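You operate a simulated robot arm through the tools that you are given. There is no shell and no other tool.

You run a simulated robot arm. Do the job below in one go: nothing can be reset, and whatever is moved stays where it is left.

Task
Switch the loader to the hopper and draw it down to 4 litres.
Fine: TUBE valve shut, HOPPER valve open and left so; open the MIXER valve for the run and shut it after.

Only the result counts: the job must be done as asked and must still hold three seconds after the hand-in. Knocking over, shifting, dropping, spilling or breaking anything else fails it.

Robot
A 7-joint arm with a two-finger parallel gripper, fixed in place. Base frame: the origin is on the floor under the middle of its stand, x ahead of it, y to its left, z up. Units: cm, rad, N and s.
With the tool pointing down near the work surface it reaches from about 10 to 56 cm from the base axis. Its first joint turns from -1.152 to 1.152 rad. Payload 1.57 kg.
The TCP is the grasp point between the finger pads, 3 cm short of the fingertips. In the tool frame z runs along the fingers and y along their closing line. Largest opening 8 cm; finger width 1.7, thickness 1.2; the body of the gripper, 4 by 8.2 cm, starts 8 cm behind the TCP.
Orientation is that of the tool frame in the base frame, as [roll, pitch, yaw] about the fixed x, y, z axes, in that order (R = Rz(yaw) Ry(pitch) Rx(roll)). With the fingers straight down and closing along the base's y, the tool's x points along the base's -x, its y along +y and its z along -z.

Tools
- The arm moves only by the tool servo_tool. Its argument "targets" is a list of rows, each a list of 3 entries, a list of its own where there are three numbers: the shift along the tool's x, y, z in units of 400 mm (1.0 is 400 mm), then the turn, a rotation vector about the tool's x, y, z in units of 180 degrees (1.0 is 180 degrees), then the closure in counts, from 0 (fully open) to 255 (shut). In form: [[[dx, dy, dz], [ax, ay, az], hand], ...]. A call has 1 to 20 rows; each row is the pose to reach, as a shift and turn from the pose commanded when the call began, along the tool's axes at that moment. A call with a number of a shift or a turn outside -1 to 1 is refused whole. A row lasts 0.2 s, in which the tool goes at most 5 cm and 0.15 rad; a call with a longer step from one row to the next is refused whole, and so is a gripper value outside its range. A pose out of reach is approached as far as the arm can. The call stops where the force on the tool passes 90 N (or 10 N more than at its start, if that is more) or the arm is blocked; 0.2 s more then pass. The fingers move at their own pace (about 7.2 cm/s each) and stop on an object; they squeeze with about 26 N. The grip force told is the motor's: it shows also when the fingers shut on nothing. Time passes only in rows, and 0.2 s behind the last, so rows that repeat a pose let the fingers close. The reply holds the time, the measured pose of the TCP, the force on the tool along the base axes, the opening and the grip force, in the units named above and with some noise, with the torque about the TCP (base axes, N m) and any sound that the robot's microphone picked up.
- Cameras (640 x 400 px; columns grow to the right, rows downward): "scene" is fixed at [6.74, 44.17, 142.5]; the picture's right is [-0.66, -0.75, 0.00], its down [-0.43, 0.38, -0.82] and it looks along [0.61, -0.54, -0.58] (base axes); focal length 310 px, centre (320, 200). "wrist" rides on the gripper at [7.2, -0.7, -12.2] in the tool frame; the picture's right is [0.09, 1.00, 0.00], its down [-0.84, 0.08, -0.54] and it looks along [-0.54, 0.05, 0.84] (tool axes); focal length 238 px, centre (320, 200). There is no depth. A picture from a camera that has moved, and an enlarged one, comes with that camera's place and axes in the base frame and with its lens.
- snapshot(camera): a new picture of that camera. No time passes.
- inspect(camera, box): a new picture of the part [left, top, right, bottom] of that camera's present view, enlarged. No time passes.
- finish_job(): hands the job in; it is judged then, once.

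Nothing tells you positions but the pictures and the camera data. Unless the task says otherwise, let go and move clear before handing in.

The tools are called after "Request:" by a JSON object that holds its "method" and its "body". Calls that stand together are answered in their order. servo_tool: Moves the arm, as the interface text tells. Its arguments: {"type":"object","properties":{"targets":{"type":"array"}},"required":["targets"]} The other tools are called the same way: snapshot (camera) takes a picture; inspect (camera, box) takes an enlarged picture of a part of a camera's view; finish_job () hands the job in.

At the start:

```text
time: 0.0
position: [44.79, 2.5, 115.0]
tool_rot: [3.14, -0.001, 3.141]
contact_force: [0.0, 0.3, 0.2]
ft_torque: [0.02, 0.0, 0.0]
width: 7.99
finger_force: 0.0
```

scene: 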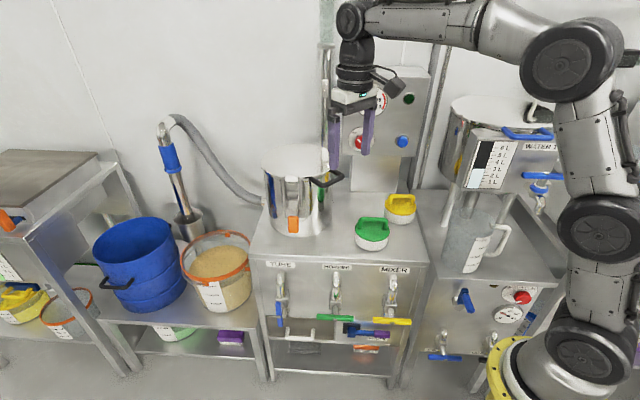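
wrist: 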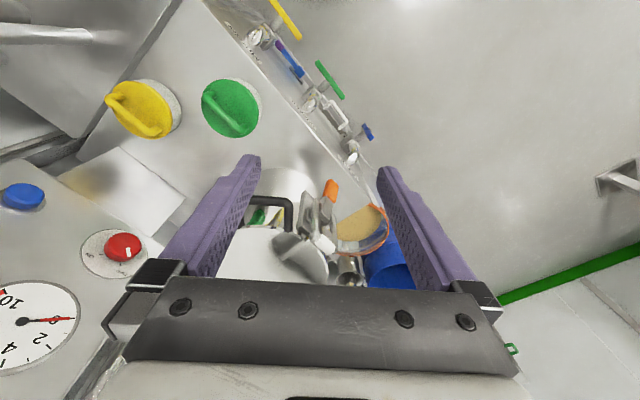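

I see a kitchen-like line with a manifold labelled TUBE, HOPPER and MIXER on the front of the central bench, and containers around it. I'll look closer at the valves and at the level scale before moving.

Request:
{"method": "inspect", "body": {"camera": "scene", "box": [240, 240, 440, 365]}}

Request:
{"method": "inspect", "body": {"camera": "scene", "box": [420, 80, 580, 180]}}

Request:
{"method": "inspect", "body": {"camera": "scene", "box": [310, 60, 470, 160]}}

Request:
{"method": "inspect", "body": {"camera": "scene", "box": [420, 260, 580, 360]}}

Request:
{"method": "inspect", "body": {"camera": "scene", "box": [80, 100, 340, 262]}}

```text
3.20 times, centred on (340, 302) of scene
camera zoom: at [6.74, 44.17, 142.5], right [-0.66, -0.75, 0.0], down [-0.43, 0.38, -0.82], along [0.61, -0.54, -0.58], focal length 993 px, centre (256, -128)
```

zoom: 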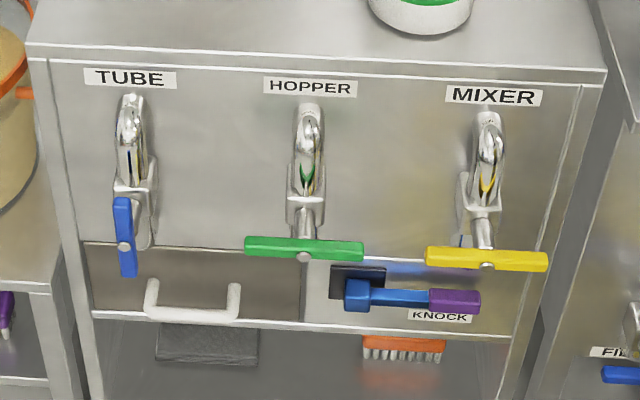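

```text
4.00 times, centred on (500, 130) of scene
camera zoom: at [6.74, 44.17, 142.5], right [-0.66, -0.75, 0.0], down [-0.43, 0.38, -0.82], along [0.61, -0.54, -0.58], focal length 1242 px, centre (-400, 480)
```

zoom: 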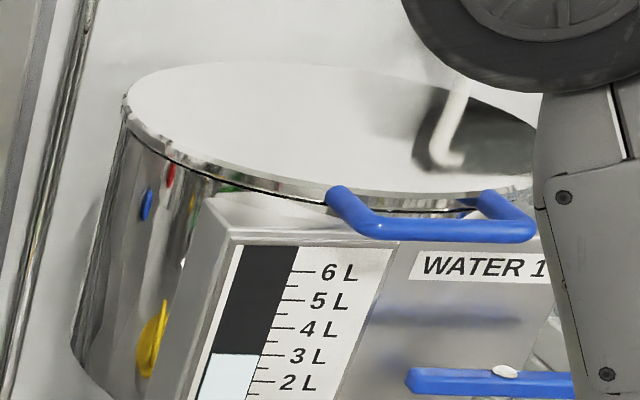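

```text
4.00 times, centred on (390, 110) of scene
camera zoom: at [6.74, 44.17, 142.5], right [-0.66, -0.75, 0.0], down [-0.43, 0.38, -0.82], along [0.61, -0.54, -0.58], focal length 1242 px, centre (40, 560)
```

zoom: 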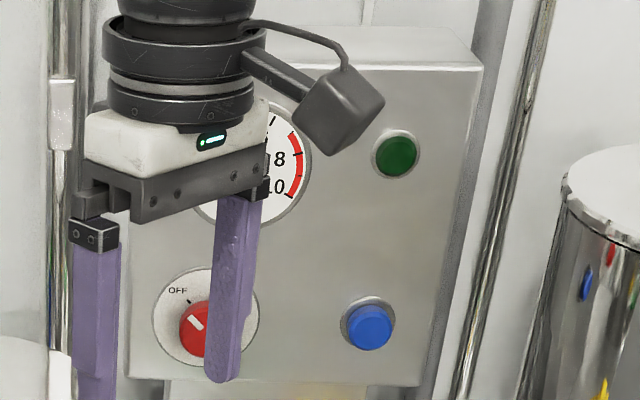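

```text
4.00 times, centred on (500, 310) of scene
camera zoom: at [6.74, 44.17, 142.5], right [-0.66, -0.75, 0.0], down [-0.43, 0.38, -0.82], along [0.61, -0.54, -0.58], focal length 1242 px, centre (-400, -240)
```

zoom: 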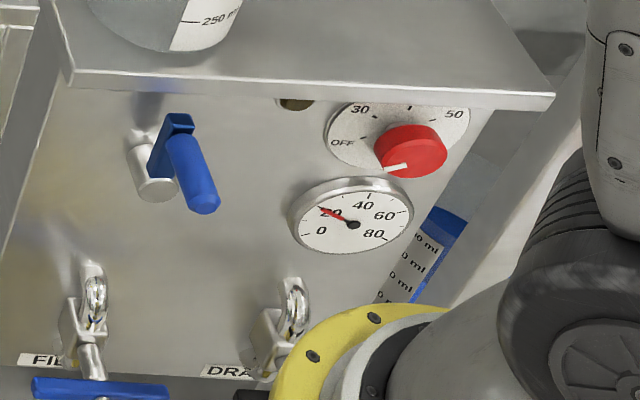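

```text
2.46 times, centred on (210, 181) of scene
camera zoom: at [6.74, 44.17, 142.5], right [-0.66, -0.75, 0.0], down [-0.43, 0.38, -0.82], along [0.61, -0.54, -0.58], focal length 764 px, centre (591, 247)
```

zoom: 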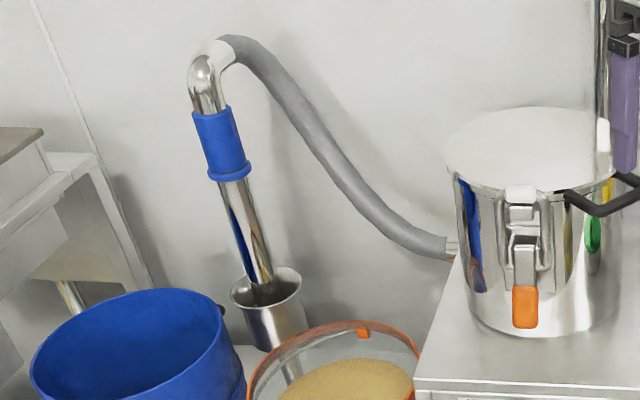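

The TUBE handle hangs in line with its pipe (open), while HOPPER and MIXER lie crosswise (shut). I still need to find the hopper's level scale, so I'll look at more parts of both views.

Request:
{"method": "inspect", "body": {"camera": "scene", "box": [0, 140, 160, 240]}}

Request:
{"method": "inspect", "body": {"camera": "scene", "box": [0, 240, 160, 340]}}

Request:
{"method": "inspect", "body": {"camera": "scene", "box": [160, 220, 320, 320]}}

Request:
{"method": "inspect", "body": {"camera": "scene", "box": [480, 80, 640, 180]}}

Request:
{"method": "inspect", "body": {"camera": "scene", "box": [430, 160, 590, 260]}}

Request:
{"method": "inspect", "body": {"camera": "wrist", "box": [160, 0, 400, 150]}}

Request:
{"method": "inspect", "body": {"camera": "wrist", "box": [0, 140, 240, 290]}}

Request:
{"method": "inspect", "body": {"camera": "wrist", "box": [0, 250, 240, 400]}}

Request:
{"method": "inspect", "body": {"camera": "wrist", "box": [230, 150, 420, 290]}}

```text
4.00 times, centred on (80, 190) of scene
camera zoom: at [6.74, 44.17, 142.5], right [-0.66, -0.75, 0.0], down [-0.43, 0.38, -0.82], along [0.61, -0.54, -0.58], focal length 1242 px, centre (1280, 240)
```

zoom: 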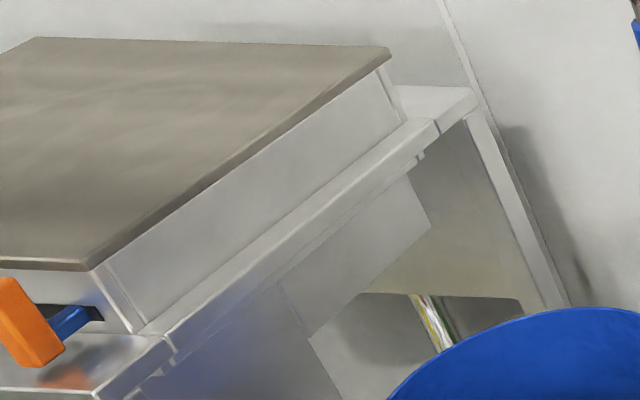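

```text
4.00 times, centred on (80, 290) of scene
camera zoom: at [6.74, 44.17, 142.5], right [-0.66, -0.75, 0.0], down [-0.43, 0.38, -0.82], along [0.61, -0.54, -0.58], focal length 1242 px, centre (1280, -160)
```

zoom: 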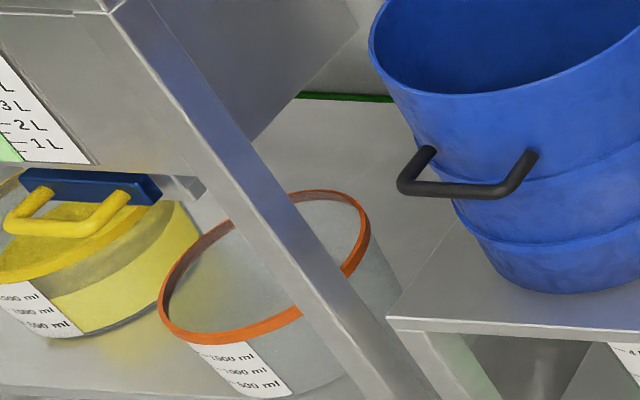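

```text
4.00 times, centred on (240, 270) of scene
camera zoom: at [6.74, 44.17, 142.5], right [-0.66, -0.75, 0.0], down [-0.43, 0.38, -0.82], along [0.61, -0.54, -0.58], focal length 1242 px, centre (640, -80)
```

zoom: 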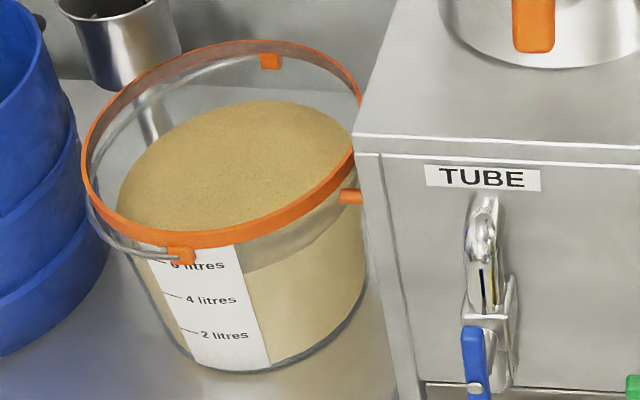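

```text
4.00 times, centred on (560, 130) of scene
camera zoom: at [6.74, 44.17, 142.5], right [-0.66, -0.75, 0.0], down [-0.43, 0.38, -0.82], along [0.61, -0.54, -0.58], focal length 1242 px, centre (-640, 480)
```

zoom: 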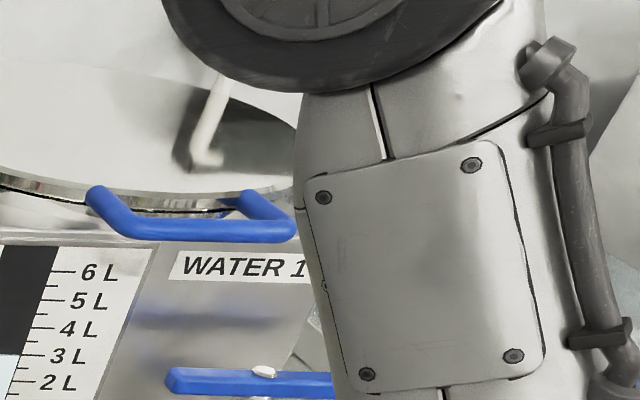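

```text
4.00 times, centred on (510, 210) of scene
camera zoom: at [6.74, 44.17, 142.5], right [-0.66, -0.75, 0.0], down [-0.43, 0.38, -0.82], along [0.61, -0.54, -0.58], focal length 1242 px, centre (-440, 160)
```

zoom: 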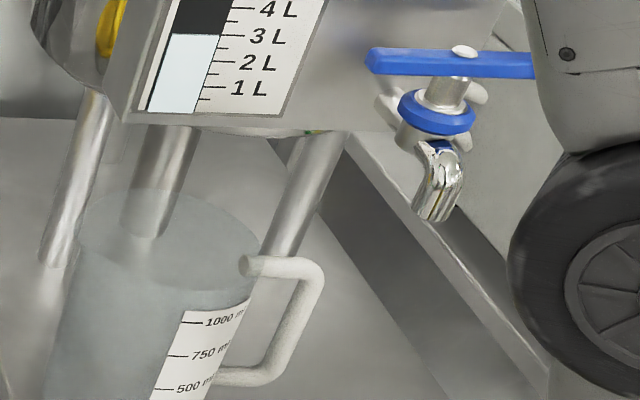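

```text
2.67 times, centred on (280, 75) of wrist
camera zoom: at [37.69, 1.78, 127.16], right [-0.09, 1.0, 0.0], down [0.84, 0.08, 0.54], along [0.54, 0.05, -0.84], focal length 636 px, centre (427, 533)
```

zoom: 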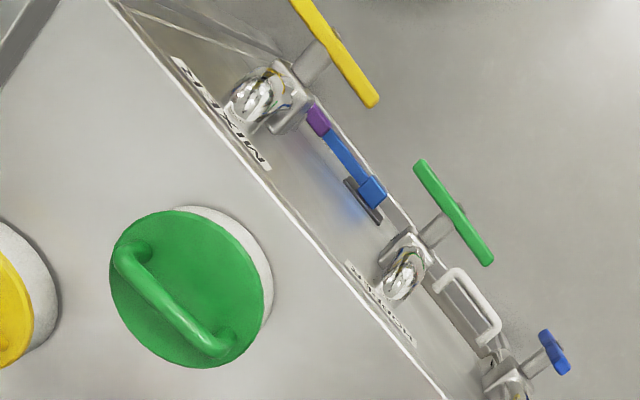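

```text
2.67 times, centred on (120, 215) of wrist
camera zoom: at [37.69, 1.78, 127.16], right [-0.09, 1.0, 0.0], down [0.84, 0.08, 0.54], along [0.54, 0.05, -0.84], focal length 636 px, centre (853, 160)
```

zoom: 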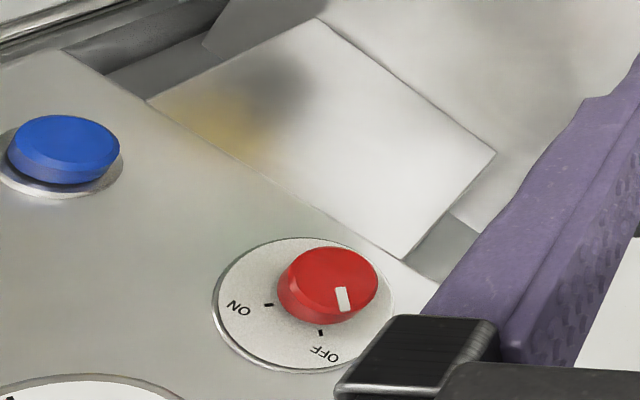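

```text
2.67 times, centred on (120, 325) of wrist
camera zoom: at [37.69, 1.78, 127.16], right [-0.09, 1.0, 0.0], down [0.84, 0.08, 0.54], along [0.54, 0.05, -0.84], focal length 636 px, centre (853, -133)
```

zoom: 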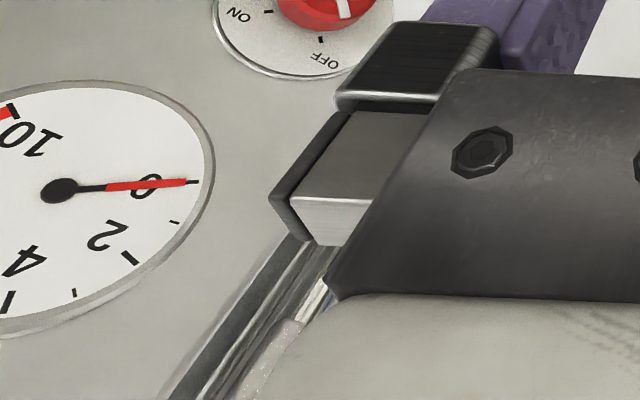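

```text
2.86 times, centred on (325, 220) of wrist
camera zoom: at [37.69, 1.78, 127.16], right [-0.09, 1.0, 0.0], down [0.84, 0.08, 0.54], along [0.54, 0.05, -0.84], focal length 681 px, centre (306, 143)
```

zoom: 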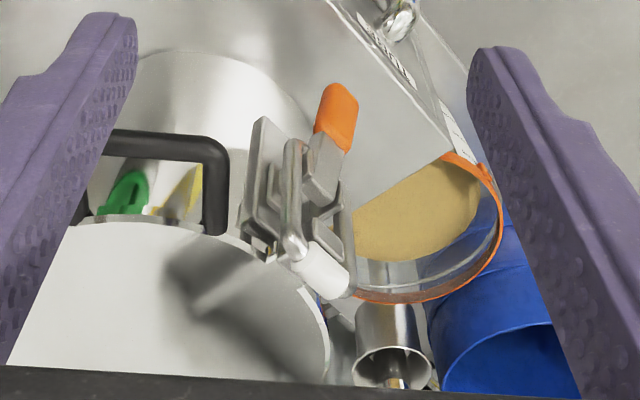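

The orange-rimmed tub has a litres scale, and at the far left edge there is another unit with a level gauge, cut off by the picture edge. I'll zoom in on those to decide which one is the hopper.

Request:
{"method": "inspect", "body": {"camera": "scene", "box": [0, 200, 64, 290]}}

Request:
{"method": "inspect", "body": {"camera": "scene", "box": [140, 310, 270, 391]}}

Request:
{"method": "inspect", "body": {"camera": "scene", "box": [520, 0, 640, 75]}}

Request:
{"method": "inspect", "body": {"camera": "scene", "box": [600, 60, 640, 220]}}

Request:
{"method": "inspect", "body": {"camera": "scene", "box": [340, 180, 430, 250]}}

Request:
{"method": "inspect", "body": {"camera": "scene", "box": [410, 320, 500, 390]}}

```text
4.44 times, centred on (32, 245) of scene
camera zoom: at [6.74, 44.17, 142.5], right [-0.66, -0.75, 0.0], down [-0.43, 0.38, -0.82], along [0.61, -0.54, -0.58], focal length 1380 px, centre (1600, 0)
```

zoom: 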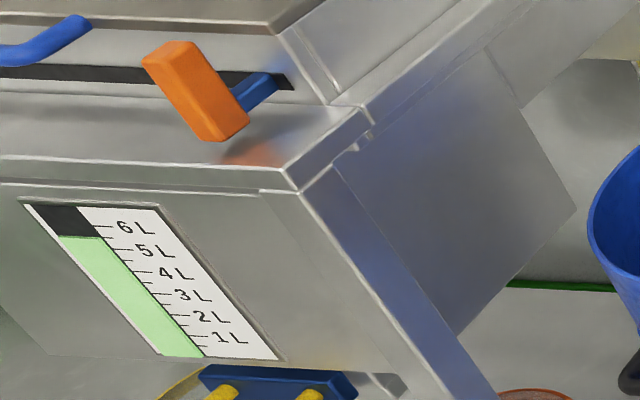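

```text
4.92 times, centred on (205, 350) of scene
camera zoom: at [6.74, 44.17, 142.5], right [-0.66, -0.75, 0.0], down [-0.43, 0.38, -0.82], along [0.61, -0.54, -0.58], focal length 1528 px, centre (886, -541)
```

zoom: 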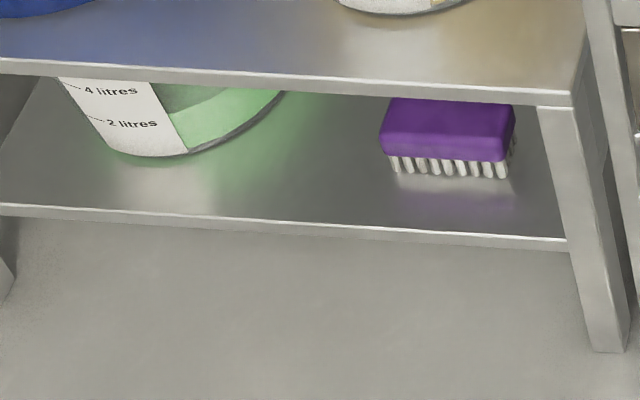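

```text
5.33 times, centred on (580, 38) of scene
camera zoom: at [6.74, 44.17, 142.5], right [-0.66, -0.75, 0.0], down [-0.43, 0.38, -0.82], along [0.61, -0.54, -0.58], focal length 1656 px, centre (-1067, 1067)
```

zoom: 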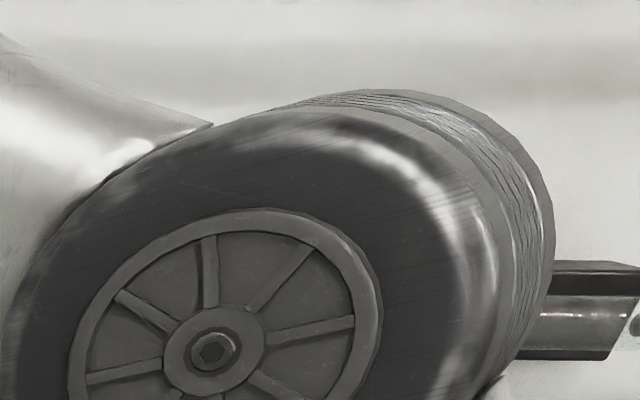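

```text
2.50 times, centred on (620, 140) of scene
camera zoom: at [6.74, 44.17, 142.5], right [-0.66, -0.75, 0.0], down [-0.43, 0.38, -0.82], along [0.61, -0.54, -0.58], focal length 776 px, centre (-430, 350)
```

zoom: 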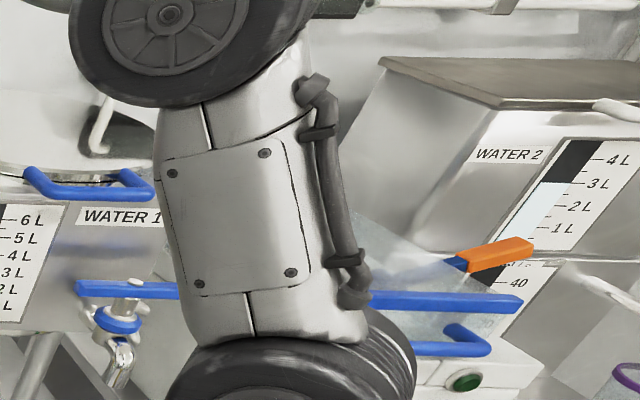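

```text
5.71 times, centred on (385, 215) of scene
camera zoom: at [6.74, 44.17, 142.5], right [-0.66, -0.75, 0.0], down [-0.43, 0.38, -0.82], along [0.61, -0.54, -0.58], focal length 1774 px, centre (-51, 114)
```

zoom: 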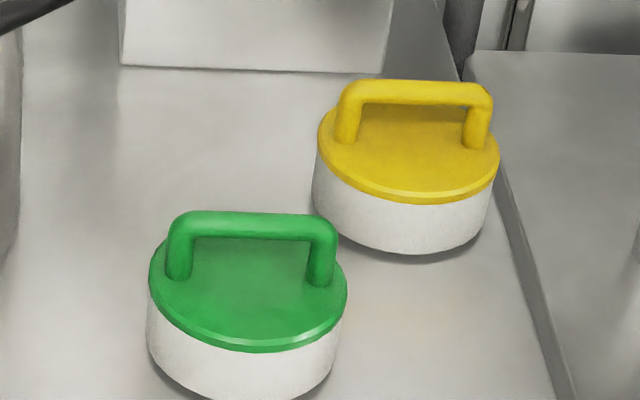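

```text
5.71 times, centred on (455, 355) of scene
camera zoom: at [6.74, 44.17, 142.5], right [-0.66, -0.75, 0.0], down [-0.43, 0.38, -0.82], along [0.61, -0.54, -0.58], focal length 1774 px, centre (-451, -686)
```

zoom: 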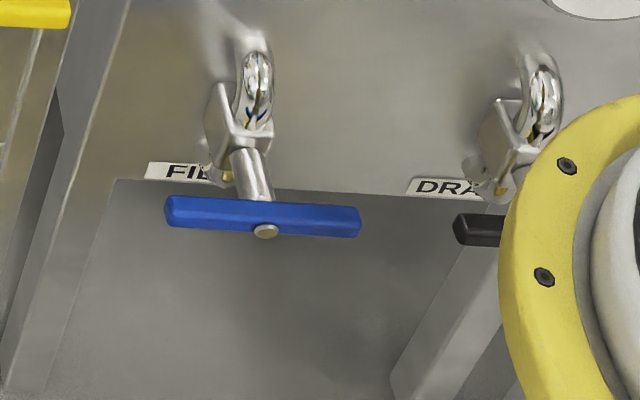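

The left unit has a green-filled litre gauge, sitting between 5 and 6 L, and is probably the hopper. I'll zoom in further on it and on its surroundings.

Request:
{"method": "inspect", "body": {"camera": "scene", "box": [0, 242, 32, 284]}}

Request:
{"method": "inspect", "body": {"camera": "scene", "box": [0, 240, 24, 255]}}

Request:
{"method": "inspect", "body": {"camera": "scene", "box": [250, 280, 300, 350]}}

Request:
{"method": "inspect", "body": {"camera": "scene", "box": [310, 265, 420, 335]}}

Request:
{"method": "inspect", "body": {"camera": "scene", "box": [330, 310, 410, 360]}}

```text
9.52 times, centred on (16, 263) of scene
camera zoom: at [6.74, 44.17, 142.5], right [-0.66, -0.75, 0.0], down [-0.43, 0.38, -0.82], along [0.61, -0.54, -0.58], focal length 2956 px, centre (3215, -400)
```

zoom: 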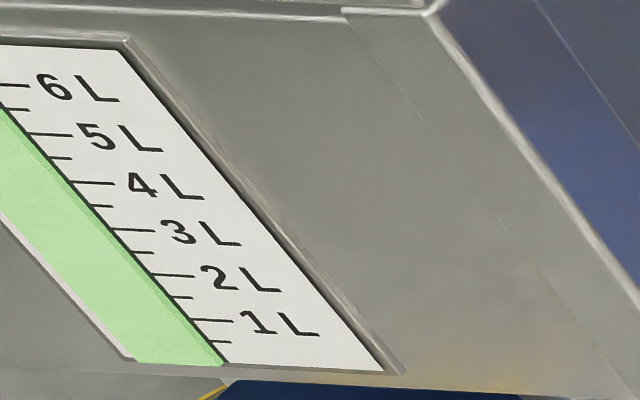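

```text
16.00 times, centred on (12, 248) of scene
camera zoom: at [6.74, 44.17, 142.5], right [-0.66, -0.75, 0.0], down [-0.43, 0.38, -0.82], along [0.61, -0.54, -0.58], focal length 4966 px, centre (5248, -560)
```

zoom: 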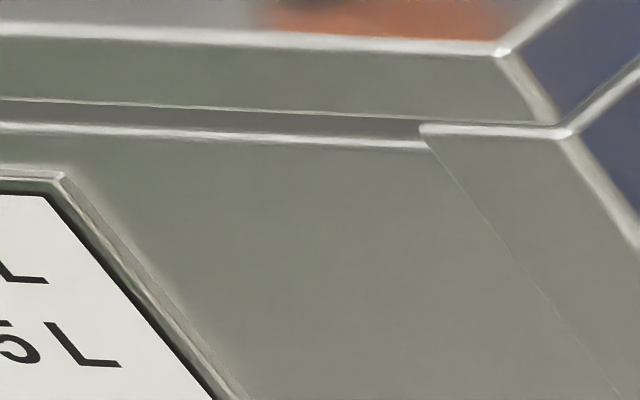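

```text
5.71 times, centred on (275, 315) of scene
camera zoom: at [6.74, 44.17, 142.5], right [-0.66, -0.75, 0.0], down [-0.43, 0.38, -0.82], along [0.61, -0.54, -0.58], focal length 1774 px, centre (577, -457)
```

zoom: 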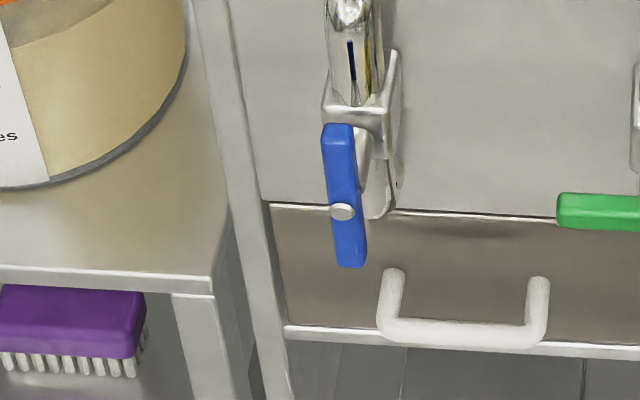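

```text
5.71 times, centred on (365, 300) of scene
camera zoom: at [6.74, 44.17, 142.5], right [-0.66, -0.75, 0.0], down [-0.43, 0.38, -0.82], along [0.61, -0.54, -0.58], focal length 1774 px, centre (63, -371)
```

zoom: 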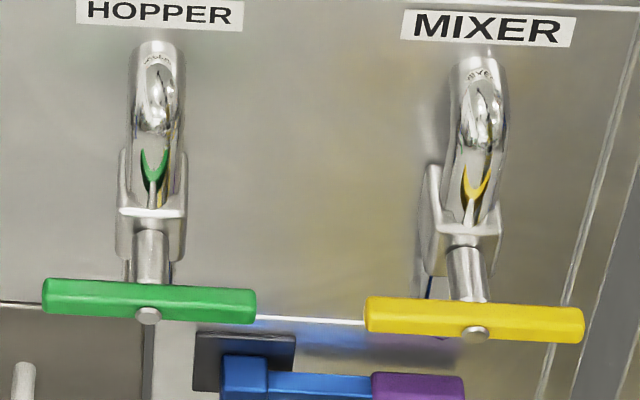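

```text
8.00 times, centred on (370, 335) of scene
camera zoom: at [6.74, 44.17, 142.5], right [-0.66, -0.75, 0.0], down [-0.43, 0.38, -0.82], along [0.61, -0.54, -0.58], focal length 2483 px, centre (-80, -880)
```

zoom: 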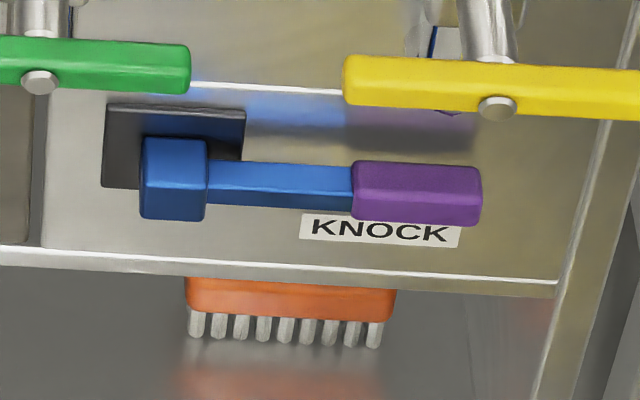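

The left unit's gauge reads about 5.5 L in green and I take it to be the hopper; flow should confirm that later. I place the handle pivots at about (33,-7), (44,5) and (56,17), all near z 60, on a bench face set at 45°. I'll lower the hand in front of the bench, yawed 45°, for a closer look.

Request:
{"method": "servo_tool", "body": {"targets": [[[0.019, 0.0275, 0.104], [0, 0, 0.0417], 0], [[0.038, 0.055, 0.208], [0, 0, 0.0833], 0], [[0.0575, 0.0825, 0.3125], [0, 0, 0.125], 0], [[0.0767, 0.11, 0.4167], [0, 0, 0.1667], 0], [[0.0958, 0.1375, 0.5208], [0, 0, 0.2083], 0], [[0.115, 0.165, 0.625], [0, 0, 0.25], 0], [[0.115, 0.165, 0.625], [0, 0, 0.25], 0]]}}

Request:
{"method": "snapshot", "body": {"camera": "wrist"}}

Request:
{"method": "snapshot", "body": {"camera": "scene"}}

```text
time: 1.6
position: [40.3, 9.22, 90.25]
tool_rot: [-3.141, 0.0, 2.353]
contact_force: [0.5, -0.1, 0.3]
ft_torque: [0.04, -0.01, 0.02]
width: 8.01
finger_force: 0.0
```

```text
taken
camera wrist: at [34.77, 13.8, 102.36], right [0.64, 0.77, 0.0], down [0.65, -0.54, 0.54], along [0.42, -0.35, -0.84], focal length 238 px, centre (320, 200)
```

wrist: 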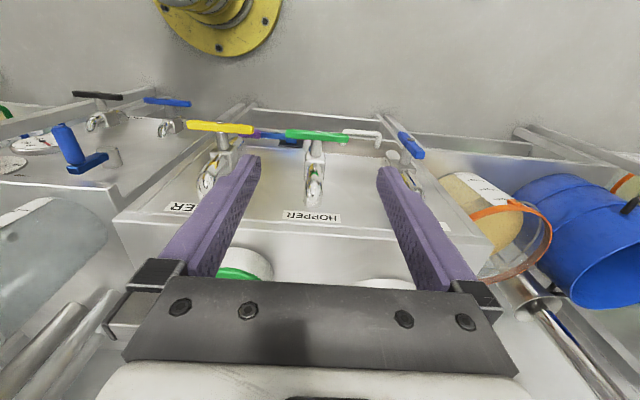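

```text
taken
```

scene: 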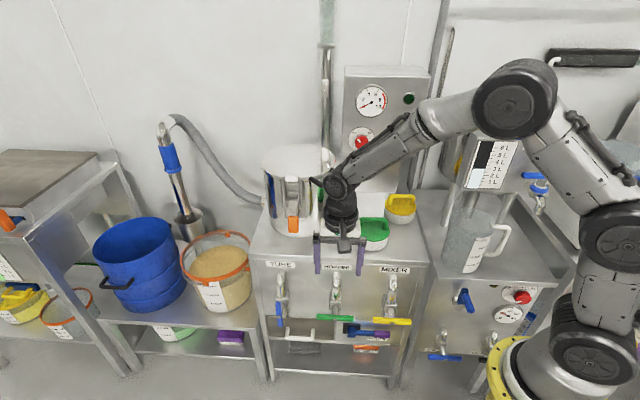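

The hand is now above and in front of the manifold, and the wrist picture shows all three handles upside down. I'll enlarge it to fix the handle positions.

Request:
{"method": "inspect", "body": {"camera": "wrist", "box": [160, 100, 320, 200]}}

Request:
{"method": "inspect", "body": {"camera": "wrist", "box": [280, 100, 440, 200]}}

Request:
{"method": "inspect", "body": {"camera": "scene", "box": [330, 60, 450, 135]}}

Request:
{"method": "inspect", "body": {"camera": "scene", "box": [330, 110, 430, 175]}}

Request:
{"method": "inspect", "body": {"camera": "scene", "box": [430, 100, 570, 200]}}

Request:
{"method": "inspect", "body": {"camera": "scene", "box": [255, 255, 425, 360]}}

```text
4.00 times, centred on (240, 150) of wrist
camera zoom: at [34.77, 13.8, 102.36], right [0.64, 0.77, 0.0], down [0.65, -0.54, 0.54], along [0.42, -0.35, -0.84], focal length 953 px, centre (640, 400)
```

zoom: 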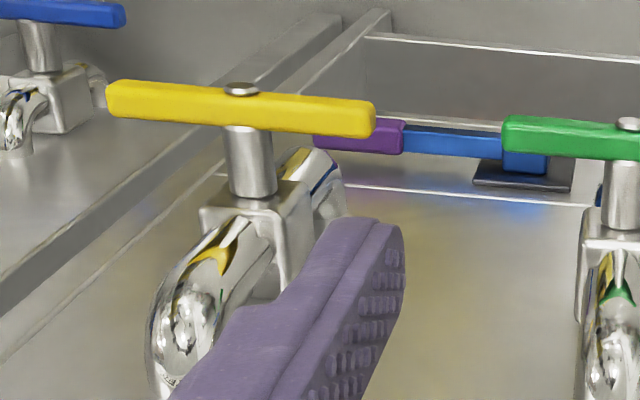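

```text
4.00 times, centred on (360, 150) of wrist
camera zoom: at [34.77, 13.8, 102.36], right [0.64, 0.77, 0.0], down [0.65, -0.54, 0.54], along [0.42, -0.35, -0.84], focal length 953 px, centre (160, 400)
```

zoom: 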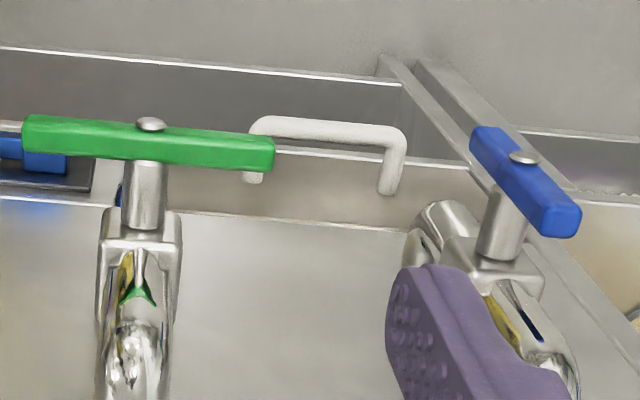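

```text
5.33 times, centred on (390, 98) of scene
camera zoom: at [6.74, 44.17, 142.5], right [-0.66, -0.75, 0.0], down [-0.43, 0.38, -0.82], along [0.61, -0.54, -0.58], focal length 1656 px, centre (-53, 747)
```

zoom: 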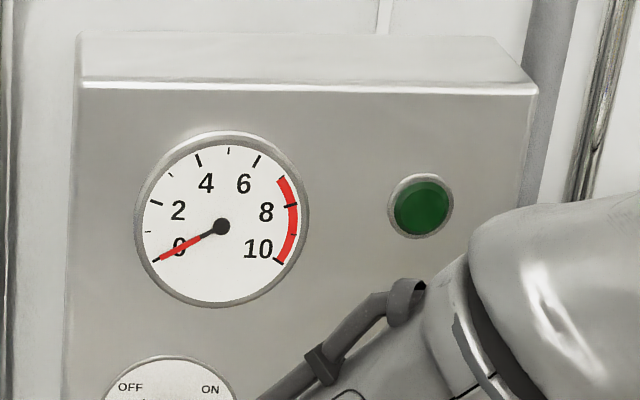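

```text
6.15 times, centred on (380, 142) of scene
camera zoom: at [6.74, 44.17, 142.5], right [-0.66, -0.75, 0.0], down [-0.43, 0.38, -0.82], along [0.61, -0.54, -0.58], focal length 1910 px, centre (-49, 554)
```

zoom: 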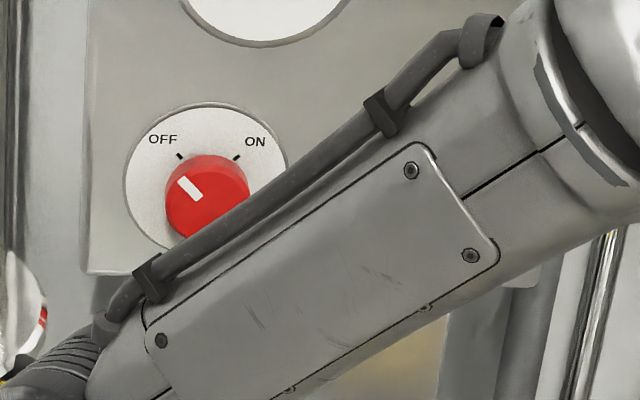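

```text
4.00 times, centred on (500, 150) of scene
camera zoom: at [6.74, 44.17, 142.5], right [-0.66, -0.75, 0.0], down [-0.43, 0.38, -0.82], along [0.61, -0.54, -0.58], focal length 1242 px, centre (-400, 400)
```

zoom: 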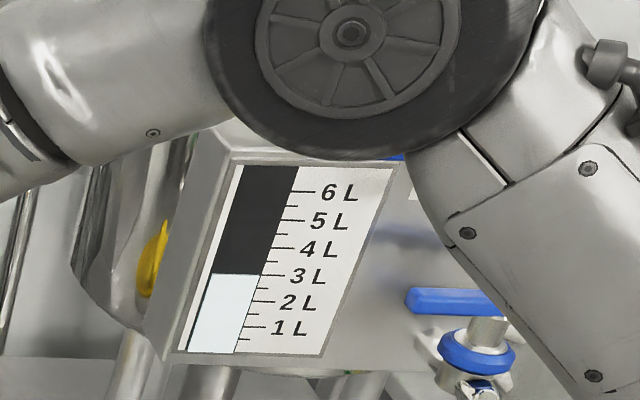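

```text
3.76 times, centred on (340, 308) of scene
camera zoom: at [6.74, 44.17, 142.5], right [-0.66, -0.75, 0.0], down [-0.43, 0.38, -0.82], along [0.61, -0.54, -0.58], focal length 1169 px, centre (245, -205)
```

zoom: 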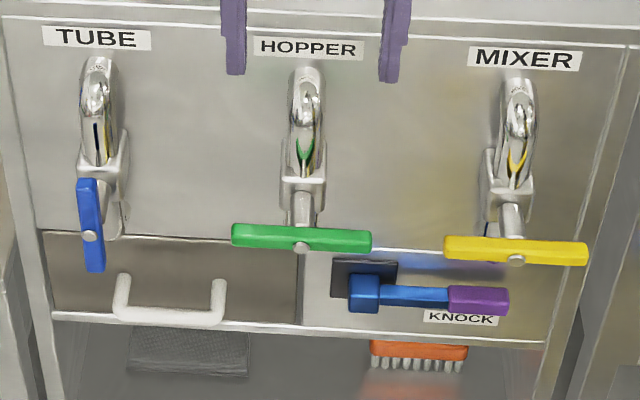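

From both views I put the pivots at l = 18.45, 34.87 and 51.3 cm along the bench line and a ≈ 28 cm towards the bench, with z ≈ 61.5. The bars are about 11.8 cm long and turn in the vertical plane. I'll shut the fingers and bring them over the far (+l) end of the green HOPPER handle to test which way it turns.

Request:
{"method": "servo_tool", "body": {"targets": [[[-0.0254, 0.0212, 0.0927], [0, 0, 0], 255], [[-0.0508, 0.0423, 0.1853], [0, 0, 0], 255], [[-0.0763, 0.0635, 0.278], [0, 0, 0], 255], [[-0.1017, 0.0847, 0.3707], [0, 0, 0], 255], [[-0.1271, 0.1058, 0.4633], [0, 0, 0], 255], [[-0.1525, 0.127, 0.55], [0, 0, 0], 255], [[-0.1525, 0.127, 0.55], [0, 0, 0], 255]]}}

Request:
{"method": "snapshot", "body": {"camera": "wrist"}}

Request:
{"method": "inspect", "body": {"camera": "scene", "box": [230, 220, 430, 345]}}

```text
time: 3.2
position: [48.02, 8.63, 67.93]
tool_rot: [-3.14, 0.001, 2.356]
contact_force: [-0.3, 0.1, 0.6]
ft_torque: [-0.03, 0.01, -0.01]
width: 0.0
finger_force: 22.1
```

```text
taken
camera wrist: at [42.57, 13.23, 80.07], right [0.64, 0.77, 0.0], down [0.65, -0.54, 0.54], along [0.42, -0.35, -0.84], focal length 238 px, centre (320, 200)
```

wrist: 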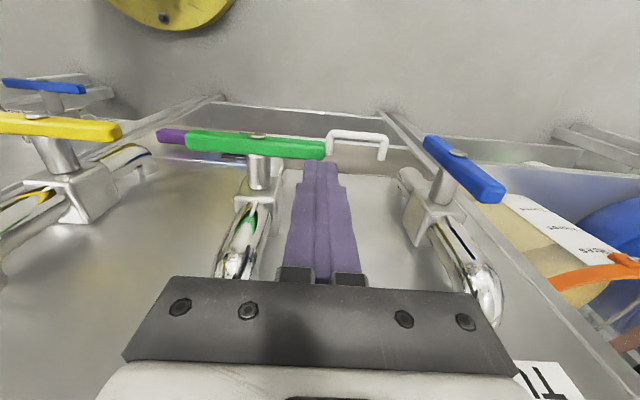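

```text
3.20 times, centred on (330, 282) of scene
camera zoom: at [6.74, 44.17, 142.5], right [-0.66, -0.75, 0.0], down [-0.43, 0.38, -0.82], along [0.61, -0.54, -0.58], focal length 993 px, centre (288, -64)
```

zoom: 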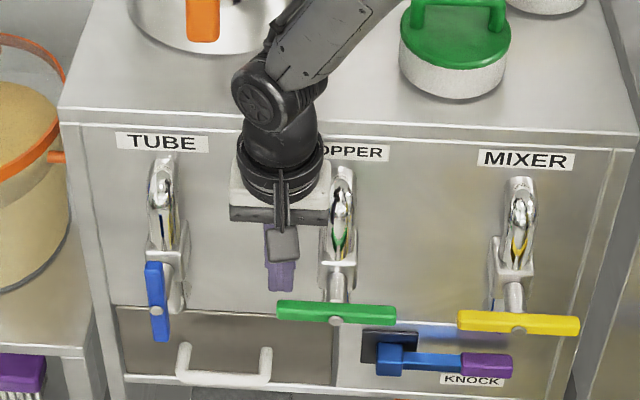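

The closed fingers hang about 3 cm above the green bar near its +l end. I'll check the alignment across the bar in an enlarged view before pushing.

Request:
{"method": "inspect", "body": {"camera": "wrist", "box": [170, 100, 350, 212]}}

Request:
{"method": "inspect", "body": {"camera": "scene", "box": [280, 270, 380, 335]}}

```text
3.56 times, centred on (260, 156) of wrist
camera zoom: at [42.57, 13.23, 80.07], right [0.64, 0.77, 0.0], down [0.65, -0.54, 0.54], along [0.42, -0.35, -0.84], focal length 848 px, centre (533, 356)
```

zoom: 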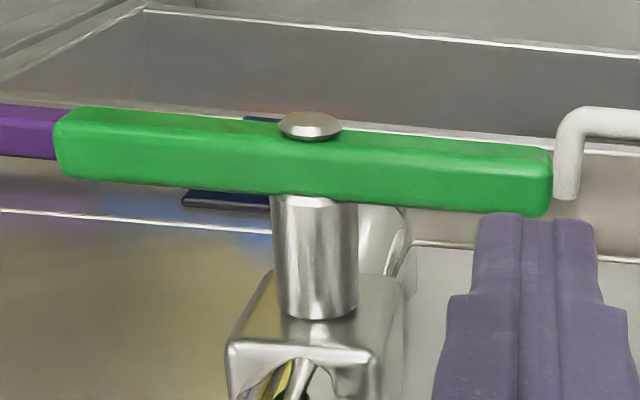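

```text
6.15 times, centred on (330, 302) of scene
camera zoom: at [6.74, 44.17, 142.5], right [-0.66, -0.75, 0.0], down [-0.43, 0.38, -0.82], along [0.61, -0.54, -0.58], focal length 1910 px, centre (258, -431)
```

zoom: 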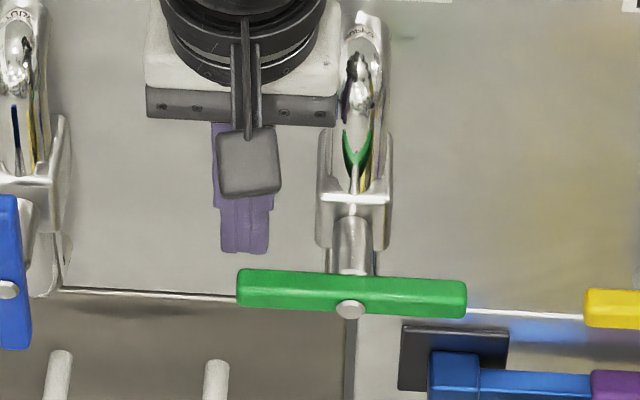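

The fingers line up across the bar, which spans a ≈ 27.3–28.3. I'll press down gently on the +l end and watch the force and the picture.

Request:
{"method": "servo_tool", "body": {"targets": [[[0, 0, 0.03], [0, 0, 0], 255], [[0, 0, 0.055], [0, 0, 0], 255], [[0, 0, 0.07], [0, 0, 0], 255], [[0, 0, 0.08], [0, 0, 0], 255], [[0, 0, 0.09], [0, 0, 0], 255]]}}

Request:
{"method": "inspect", "body": {"camera": "scene", "box": [240, 250, 420, 350]}}

Request:
{"method": "inspect", "body": {"camera": "wrist", "box": [170, 100, 350, 212]}}

```text
time: 4.4
position: [48.09, 8.36, 64.46]
tool_rot: [3.139, 0.001, 2.357]
contact_force: [0.5, 2.3, 1.8]
ft_torque: [0.08, -0.01, -0.04]
width: 0.01
finger_force: 21.1
```

```text
3.56 times, centred on (330, 300) of scene
camera zoom: at [6.74, 44.17, 142.5], right [-0.66, -0.75, 0.0], down [-0.43, 0.38, -0.82], along [0.61, -0.54, -0.58], focal length 1104 px, centre (284, -156)
```

zoom: 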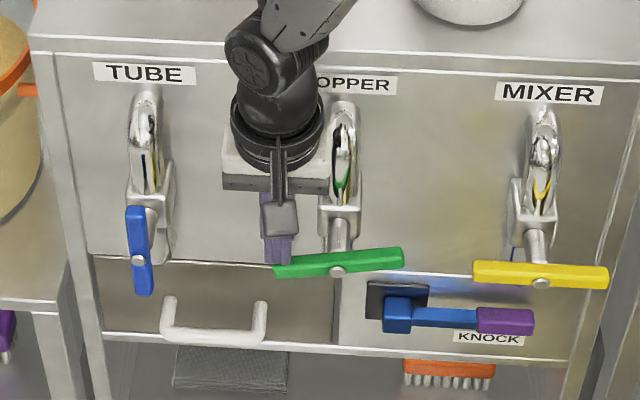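

```text
3.56 times, centred on (260, 156) of wrist
camera zoom: at [42.64, 13.04, 76.48], right [0.64, 0.77, 0.0], down [0.65, -0.54, 0.54], along [0.42, -0.35, -0.84], focal length 848 px, centre (533, 356)
```

zoom: 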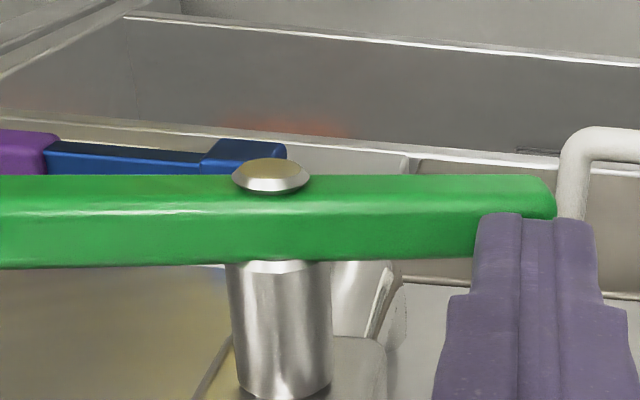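

The green bar moved: its +l end went down easily with almost no force. I'll follow the arc on to vertical, tilting the fingers a little so they clear the stem.

Request:
{"method": "servo_tool", "body": {"targets": [[[0.01, 0.0038, 0.0165], [0, 0, 0], 255], [[0.01, 0.0078, 0.0378], [0.0389, 0, 0], 255], [[0.01, 0.0085, 0.059], [0.0778, 0, 0], 255], [[0.01, 0.0046, 0.0788], [0.1111, 0, 0], 255], [[0.01, -0.0082, 0.0912], [0.1111, 0, 0], 255], [[0.01, -0.0228, 0.1012], [0.1111, 0, 0], 255], [[0.01, -0.039, 0.1085], [0.1111, 0, 0], 255], [[0.01, -0.0528, 0.1123], [0.1111, 0, 0], 255], [[0.01, -0.0578, 0.1123], [0.1111, 0, 0], 255]]}}

Request:
{"method": "inspect", "body": {"camera": "scene", "box": [240, 250, 420, 350]}}

Request:
{"method": "snapshot", "body": {"camera": "wrist"}}

```text
time: 6.4
position: [46.27, 7.15, 60.03]
tool_rot: [-2.797, 0.003, 2.356]
contact_force: [5.2, 9.4, -7.8]
ft_torque: [0.38, -0.2, -0.07]
width: 0.0
finger_force: 21.1
```

```text
3.56 times, centred on (330, 300) of scene
camera zoom: at [6.76, 44.19, 142.5], right [-0.66, -0.75, 0.0], down [-0.43, 0.38, -0.82], along [0.61, -0.54, -0.58], focal length 1104 px, centre (284, -156)
```

zoom: 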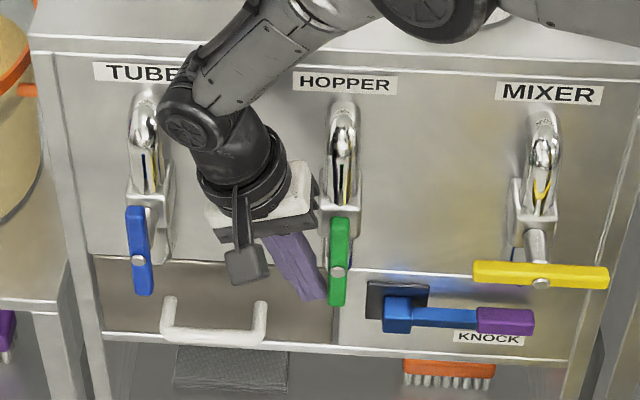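

```text
taken
camera wrist: at [43.74, 14.71, 71.59], right [0.6, 0.73, -0.34], down [0.77, -0.41, 0.48], along [0.21, -0.55, -0.81], focal length 238 px, centre (320, 200)
```

wrist: 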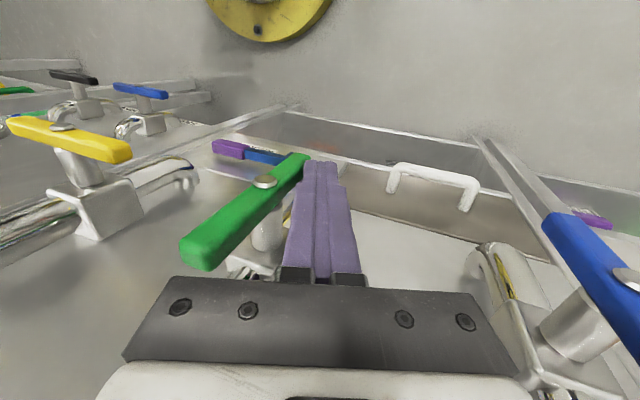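

HOPPER is now vertical, in line with its pipe, so it is open. The bars open by the +l end going down, so TUBE shuts by pushing its upper end towards -l. I'll retreat and test the reach beyond the blue handle.

Request:
{"method": "servo_tool", "body": {"targets": [[[0, 0.0209, -0.0156], [0, 0, 0], 255], [[0, 0.0128, -0.1111], [0, 0, 0], 255], [[0, -0.0139, -0.2211], [-0.0389, 0, 0], 255], [[0, -0.0172, -0.3396], [-0.0778, 0, 0], 255], [[0, 0.0073, -0.455], [-0.1111, 0, 0], 255], [[0, 0.1002, -0.5287], [-0.1111, 0, 0], 255], [[0, 0.213, -0.5697], [-0.1111, 0, 0], 255], [[0, 0.213, -0.5697], [-0.1111, 0, 0], 255]]}}

Request:
{"method": "snapshot", "body": {"camera": "wrist"}}

Request:
{"method": "snapshot", "body": {"camera": "scene"}}

```text
time: 8.2
position: [57.41, 18.05, 78.31]
tool_rot: [-3.141, -0.001, 2.356]
contact_force: [0.0, 0.4, 0.5]
ft_torque: [-0.04, 0.04, -0.03]
width: 0.01
finger_force: 20.5
```

```text
taken
camera wrist: at [51.89, 22.71, 90.48], right [0.64, 0.77, 0.0], down [0.65, -0.54, 0.54], along [0.42, -0.35, -0.84], focal length 238 px, centre (320, 200)
```

wrist: 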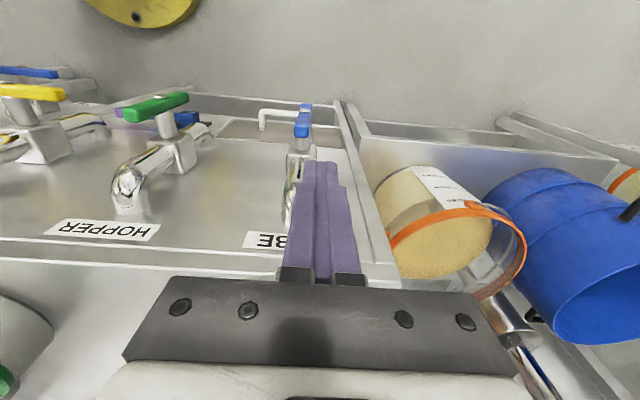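

```text
taken
```

scene: 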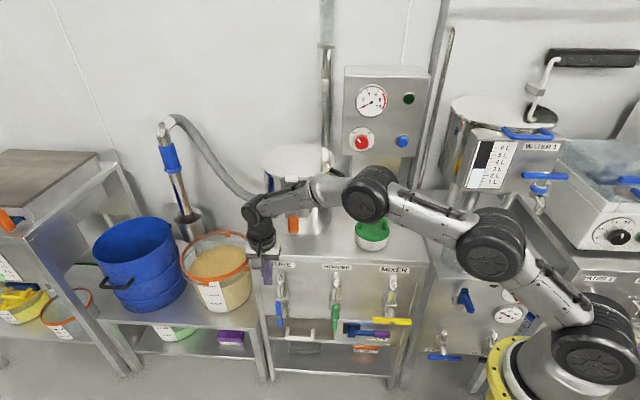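

The tool-down pose is reached beyond the blue handle. I'll lower the fingers on its +l side and start pushing the upper half towards -l.

Request:
{"method": "servo_tool", "body": {"targets": [[[0, 0.0145, 0.083], [0, 0, 0], 255], [[0, 0.0145, 0.165], [0, 0, 0], 255], [[0, 0.0145, 0.2453], [0, 0, 0], 255], [[0, 0.0145, 0.2453], [0, 0, 0], 255]]}}

Request:
{"method": "snapshot", "body": {"camera": "wrist"}}

Request:
{"method": "inspect", "body": {"camera": "scene", "box": [220, 220, 400, 332]}}

```text
time: 9.2
position: [57.85, 18.59, 68.57]
tool_rot: [3.141, -0.001, 2.357]
contact_force: [0.1, 0.2, 0.1]
ft_torque: [-0.03, -0.03, 0.0]
width: 0.01
finger_force: 20.8
```

```text
taken
camera wrist: at [52.29, 23.2, 80.75], right [0.64, 0.77, 0.0], down [0.65, -0.54, 0.54], along [0.42, -0.35, -0.84], focal length 238 px, centre (320, 200)
```

wrist: 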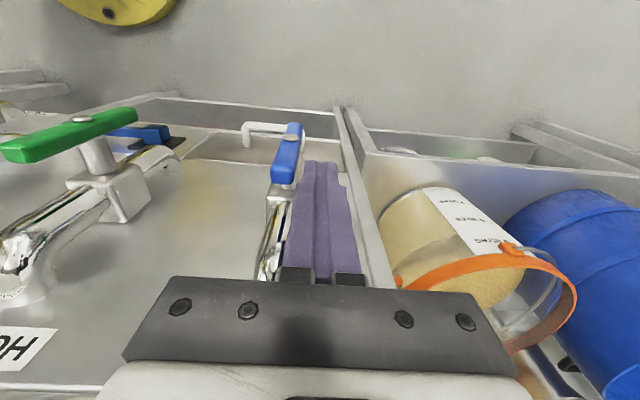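

```text
3.56 times, centred on (310, 276) of scene
camera zoom: at [6.74, 44.17, 142.5], right [-0.66, -0.75, 0.0], down [-0.43, 0.38, -0.82], along [0.61, -0.54, -0.58], focal length 1104 px, centre (356, -70)
```

zoom: 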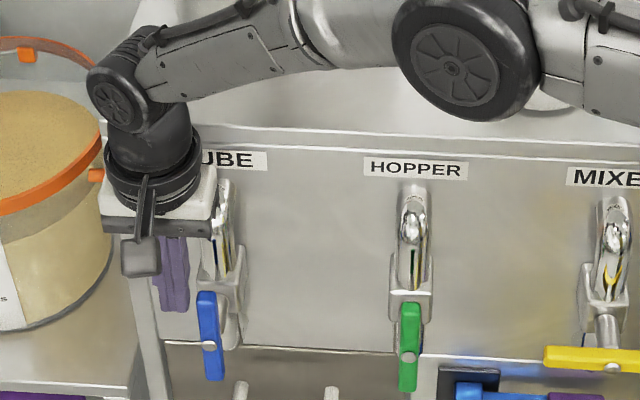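

The fingers sit beside the upper half of the blue bar on its +l side, overlapping it by about 2 cm in height. I'll push it through the closing arc now.

Request:
{"method": "servo_tool", "body": {"targets": [[[0, -0.0175, 0], [0, 0, 0], 255], [[0, -0.044, -0.0018], [0, 0, 0], 255], [[0, -0.0702, 0.0034], [0, 0, 0], 255], [[0, -0.0941, 0.0152], [0, 0, 0], 255], [[0, -0.1141, 0.0327], [0, 0, 0], 255], [[0, -0.1289, 0.0548], [0, 0, 0], 255], [[0, -0.1375, 0.08], [0, 0, 0], 255], [[0, -0.1375, 0.085], [0, 0, 0], 255]]}}

Request:
{"method": "snapshot", "body": {"camera": "wrist"}}

Request:
{"method": "inspect", "body": {"camera": "scene", "box": [220, 240, 400, 352]}}

```text
time: 11.0
position: [53.62, 14.65, 65.33]
tool_rot: [-3.138, -0.002, 2.356]
contact_force: [-14.5, -2.4, 21.8]
ft_torque: [-0.01, 0.25, 0.06]
width: 0.02
finger_force: 21.4
```

```text
taken
camera wrist: at [48.3, 19.31, 77.45], right [0.64, 0.77, 0.0], down [0.65, -0.54, 0.54], along [0.41, -0.35, -0.84], focal length 238 px, centre (320, 200)
```

wrist: 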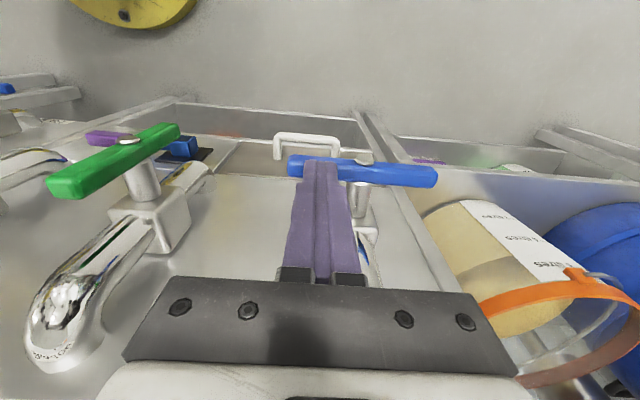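

```text
3.56 times, centred on (310, 296) of scene
camera zoom: at [6.68, 44.16, 142.51], right [-0.66, -0.75, 0.0], down [-0.43, 0.38, -0.82], along [0.61, -0.54, -0.58], focal length 1104 px, centre (356, -141)
```

zoom: 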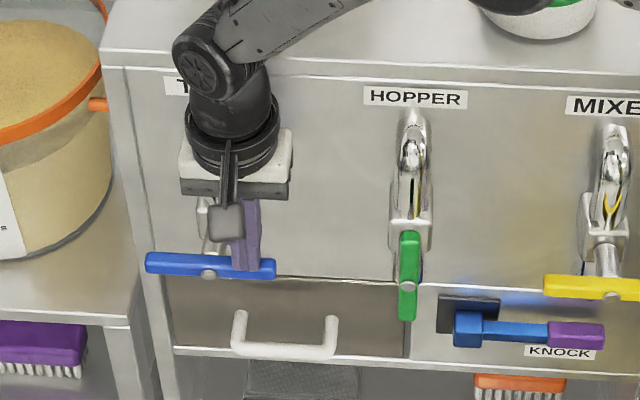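

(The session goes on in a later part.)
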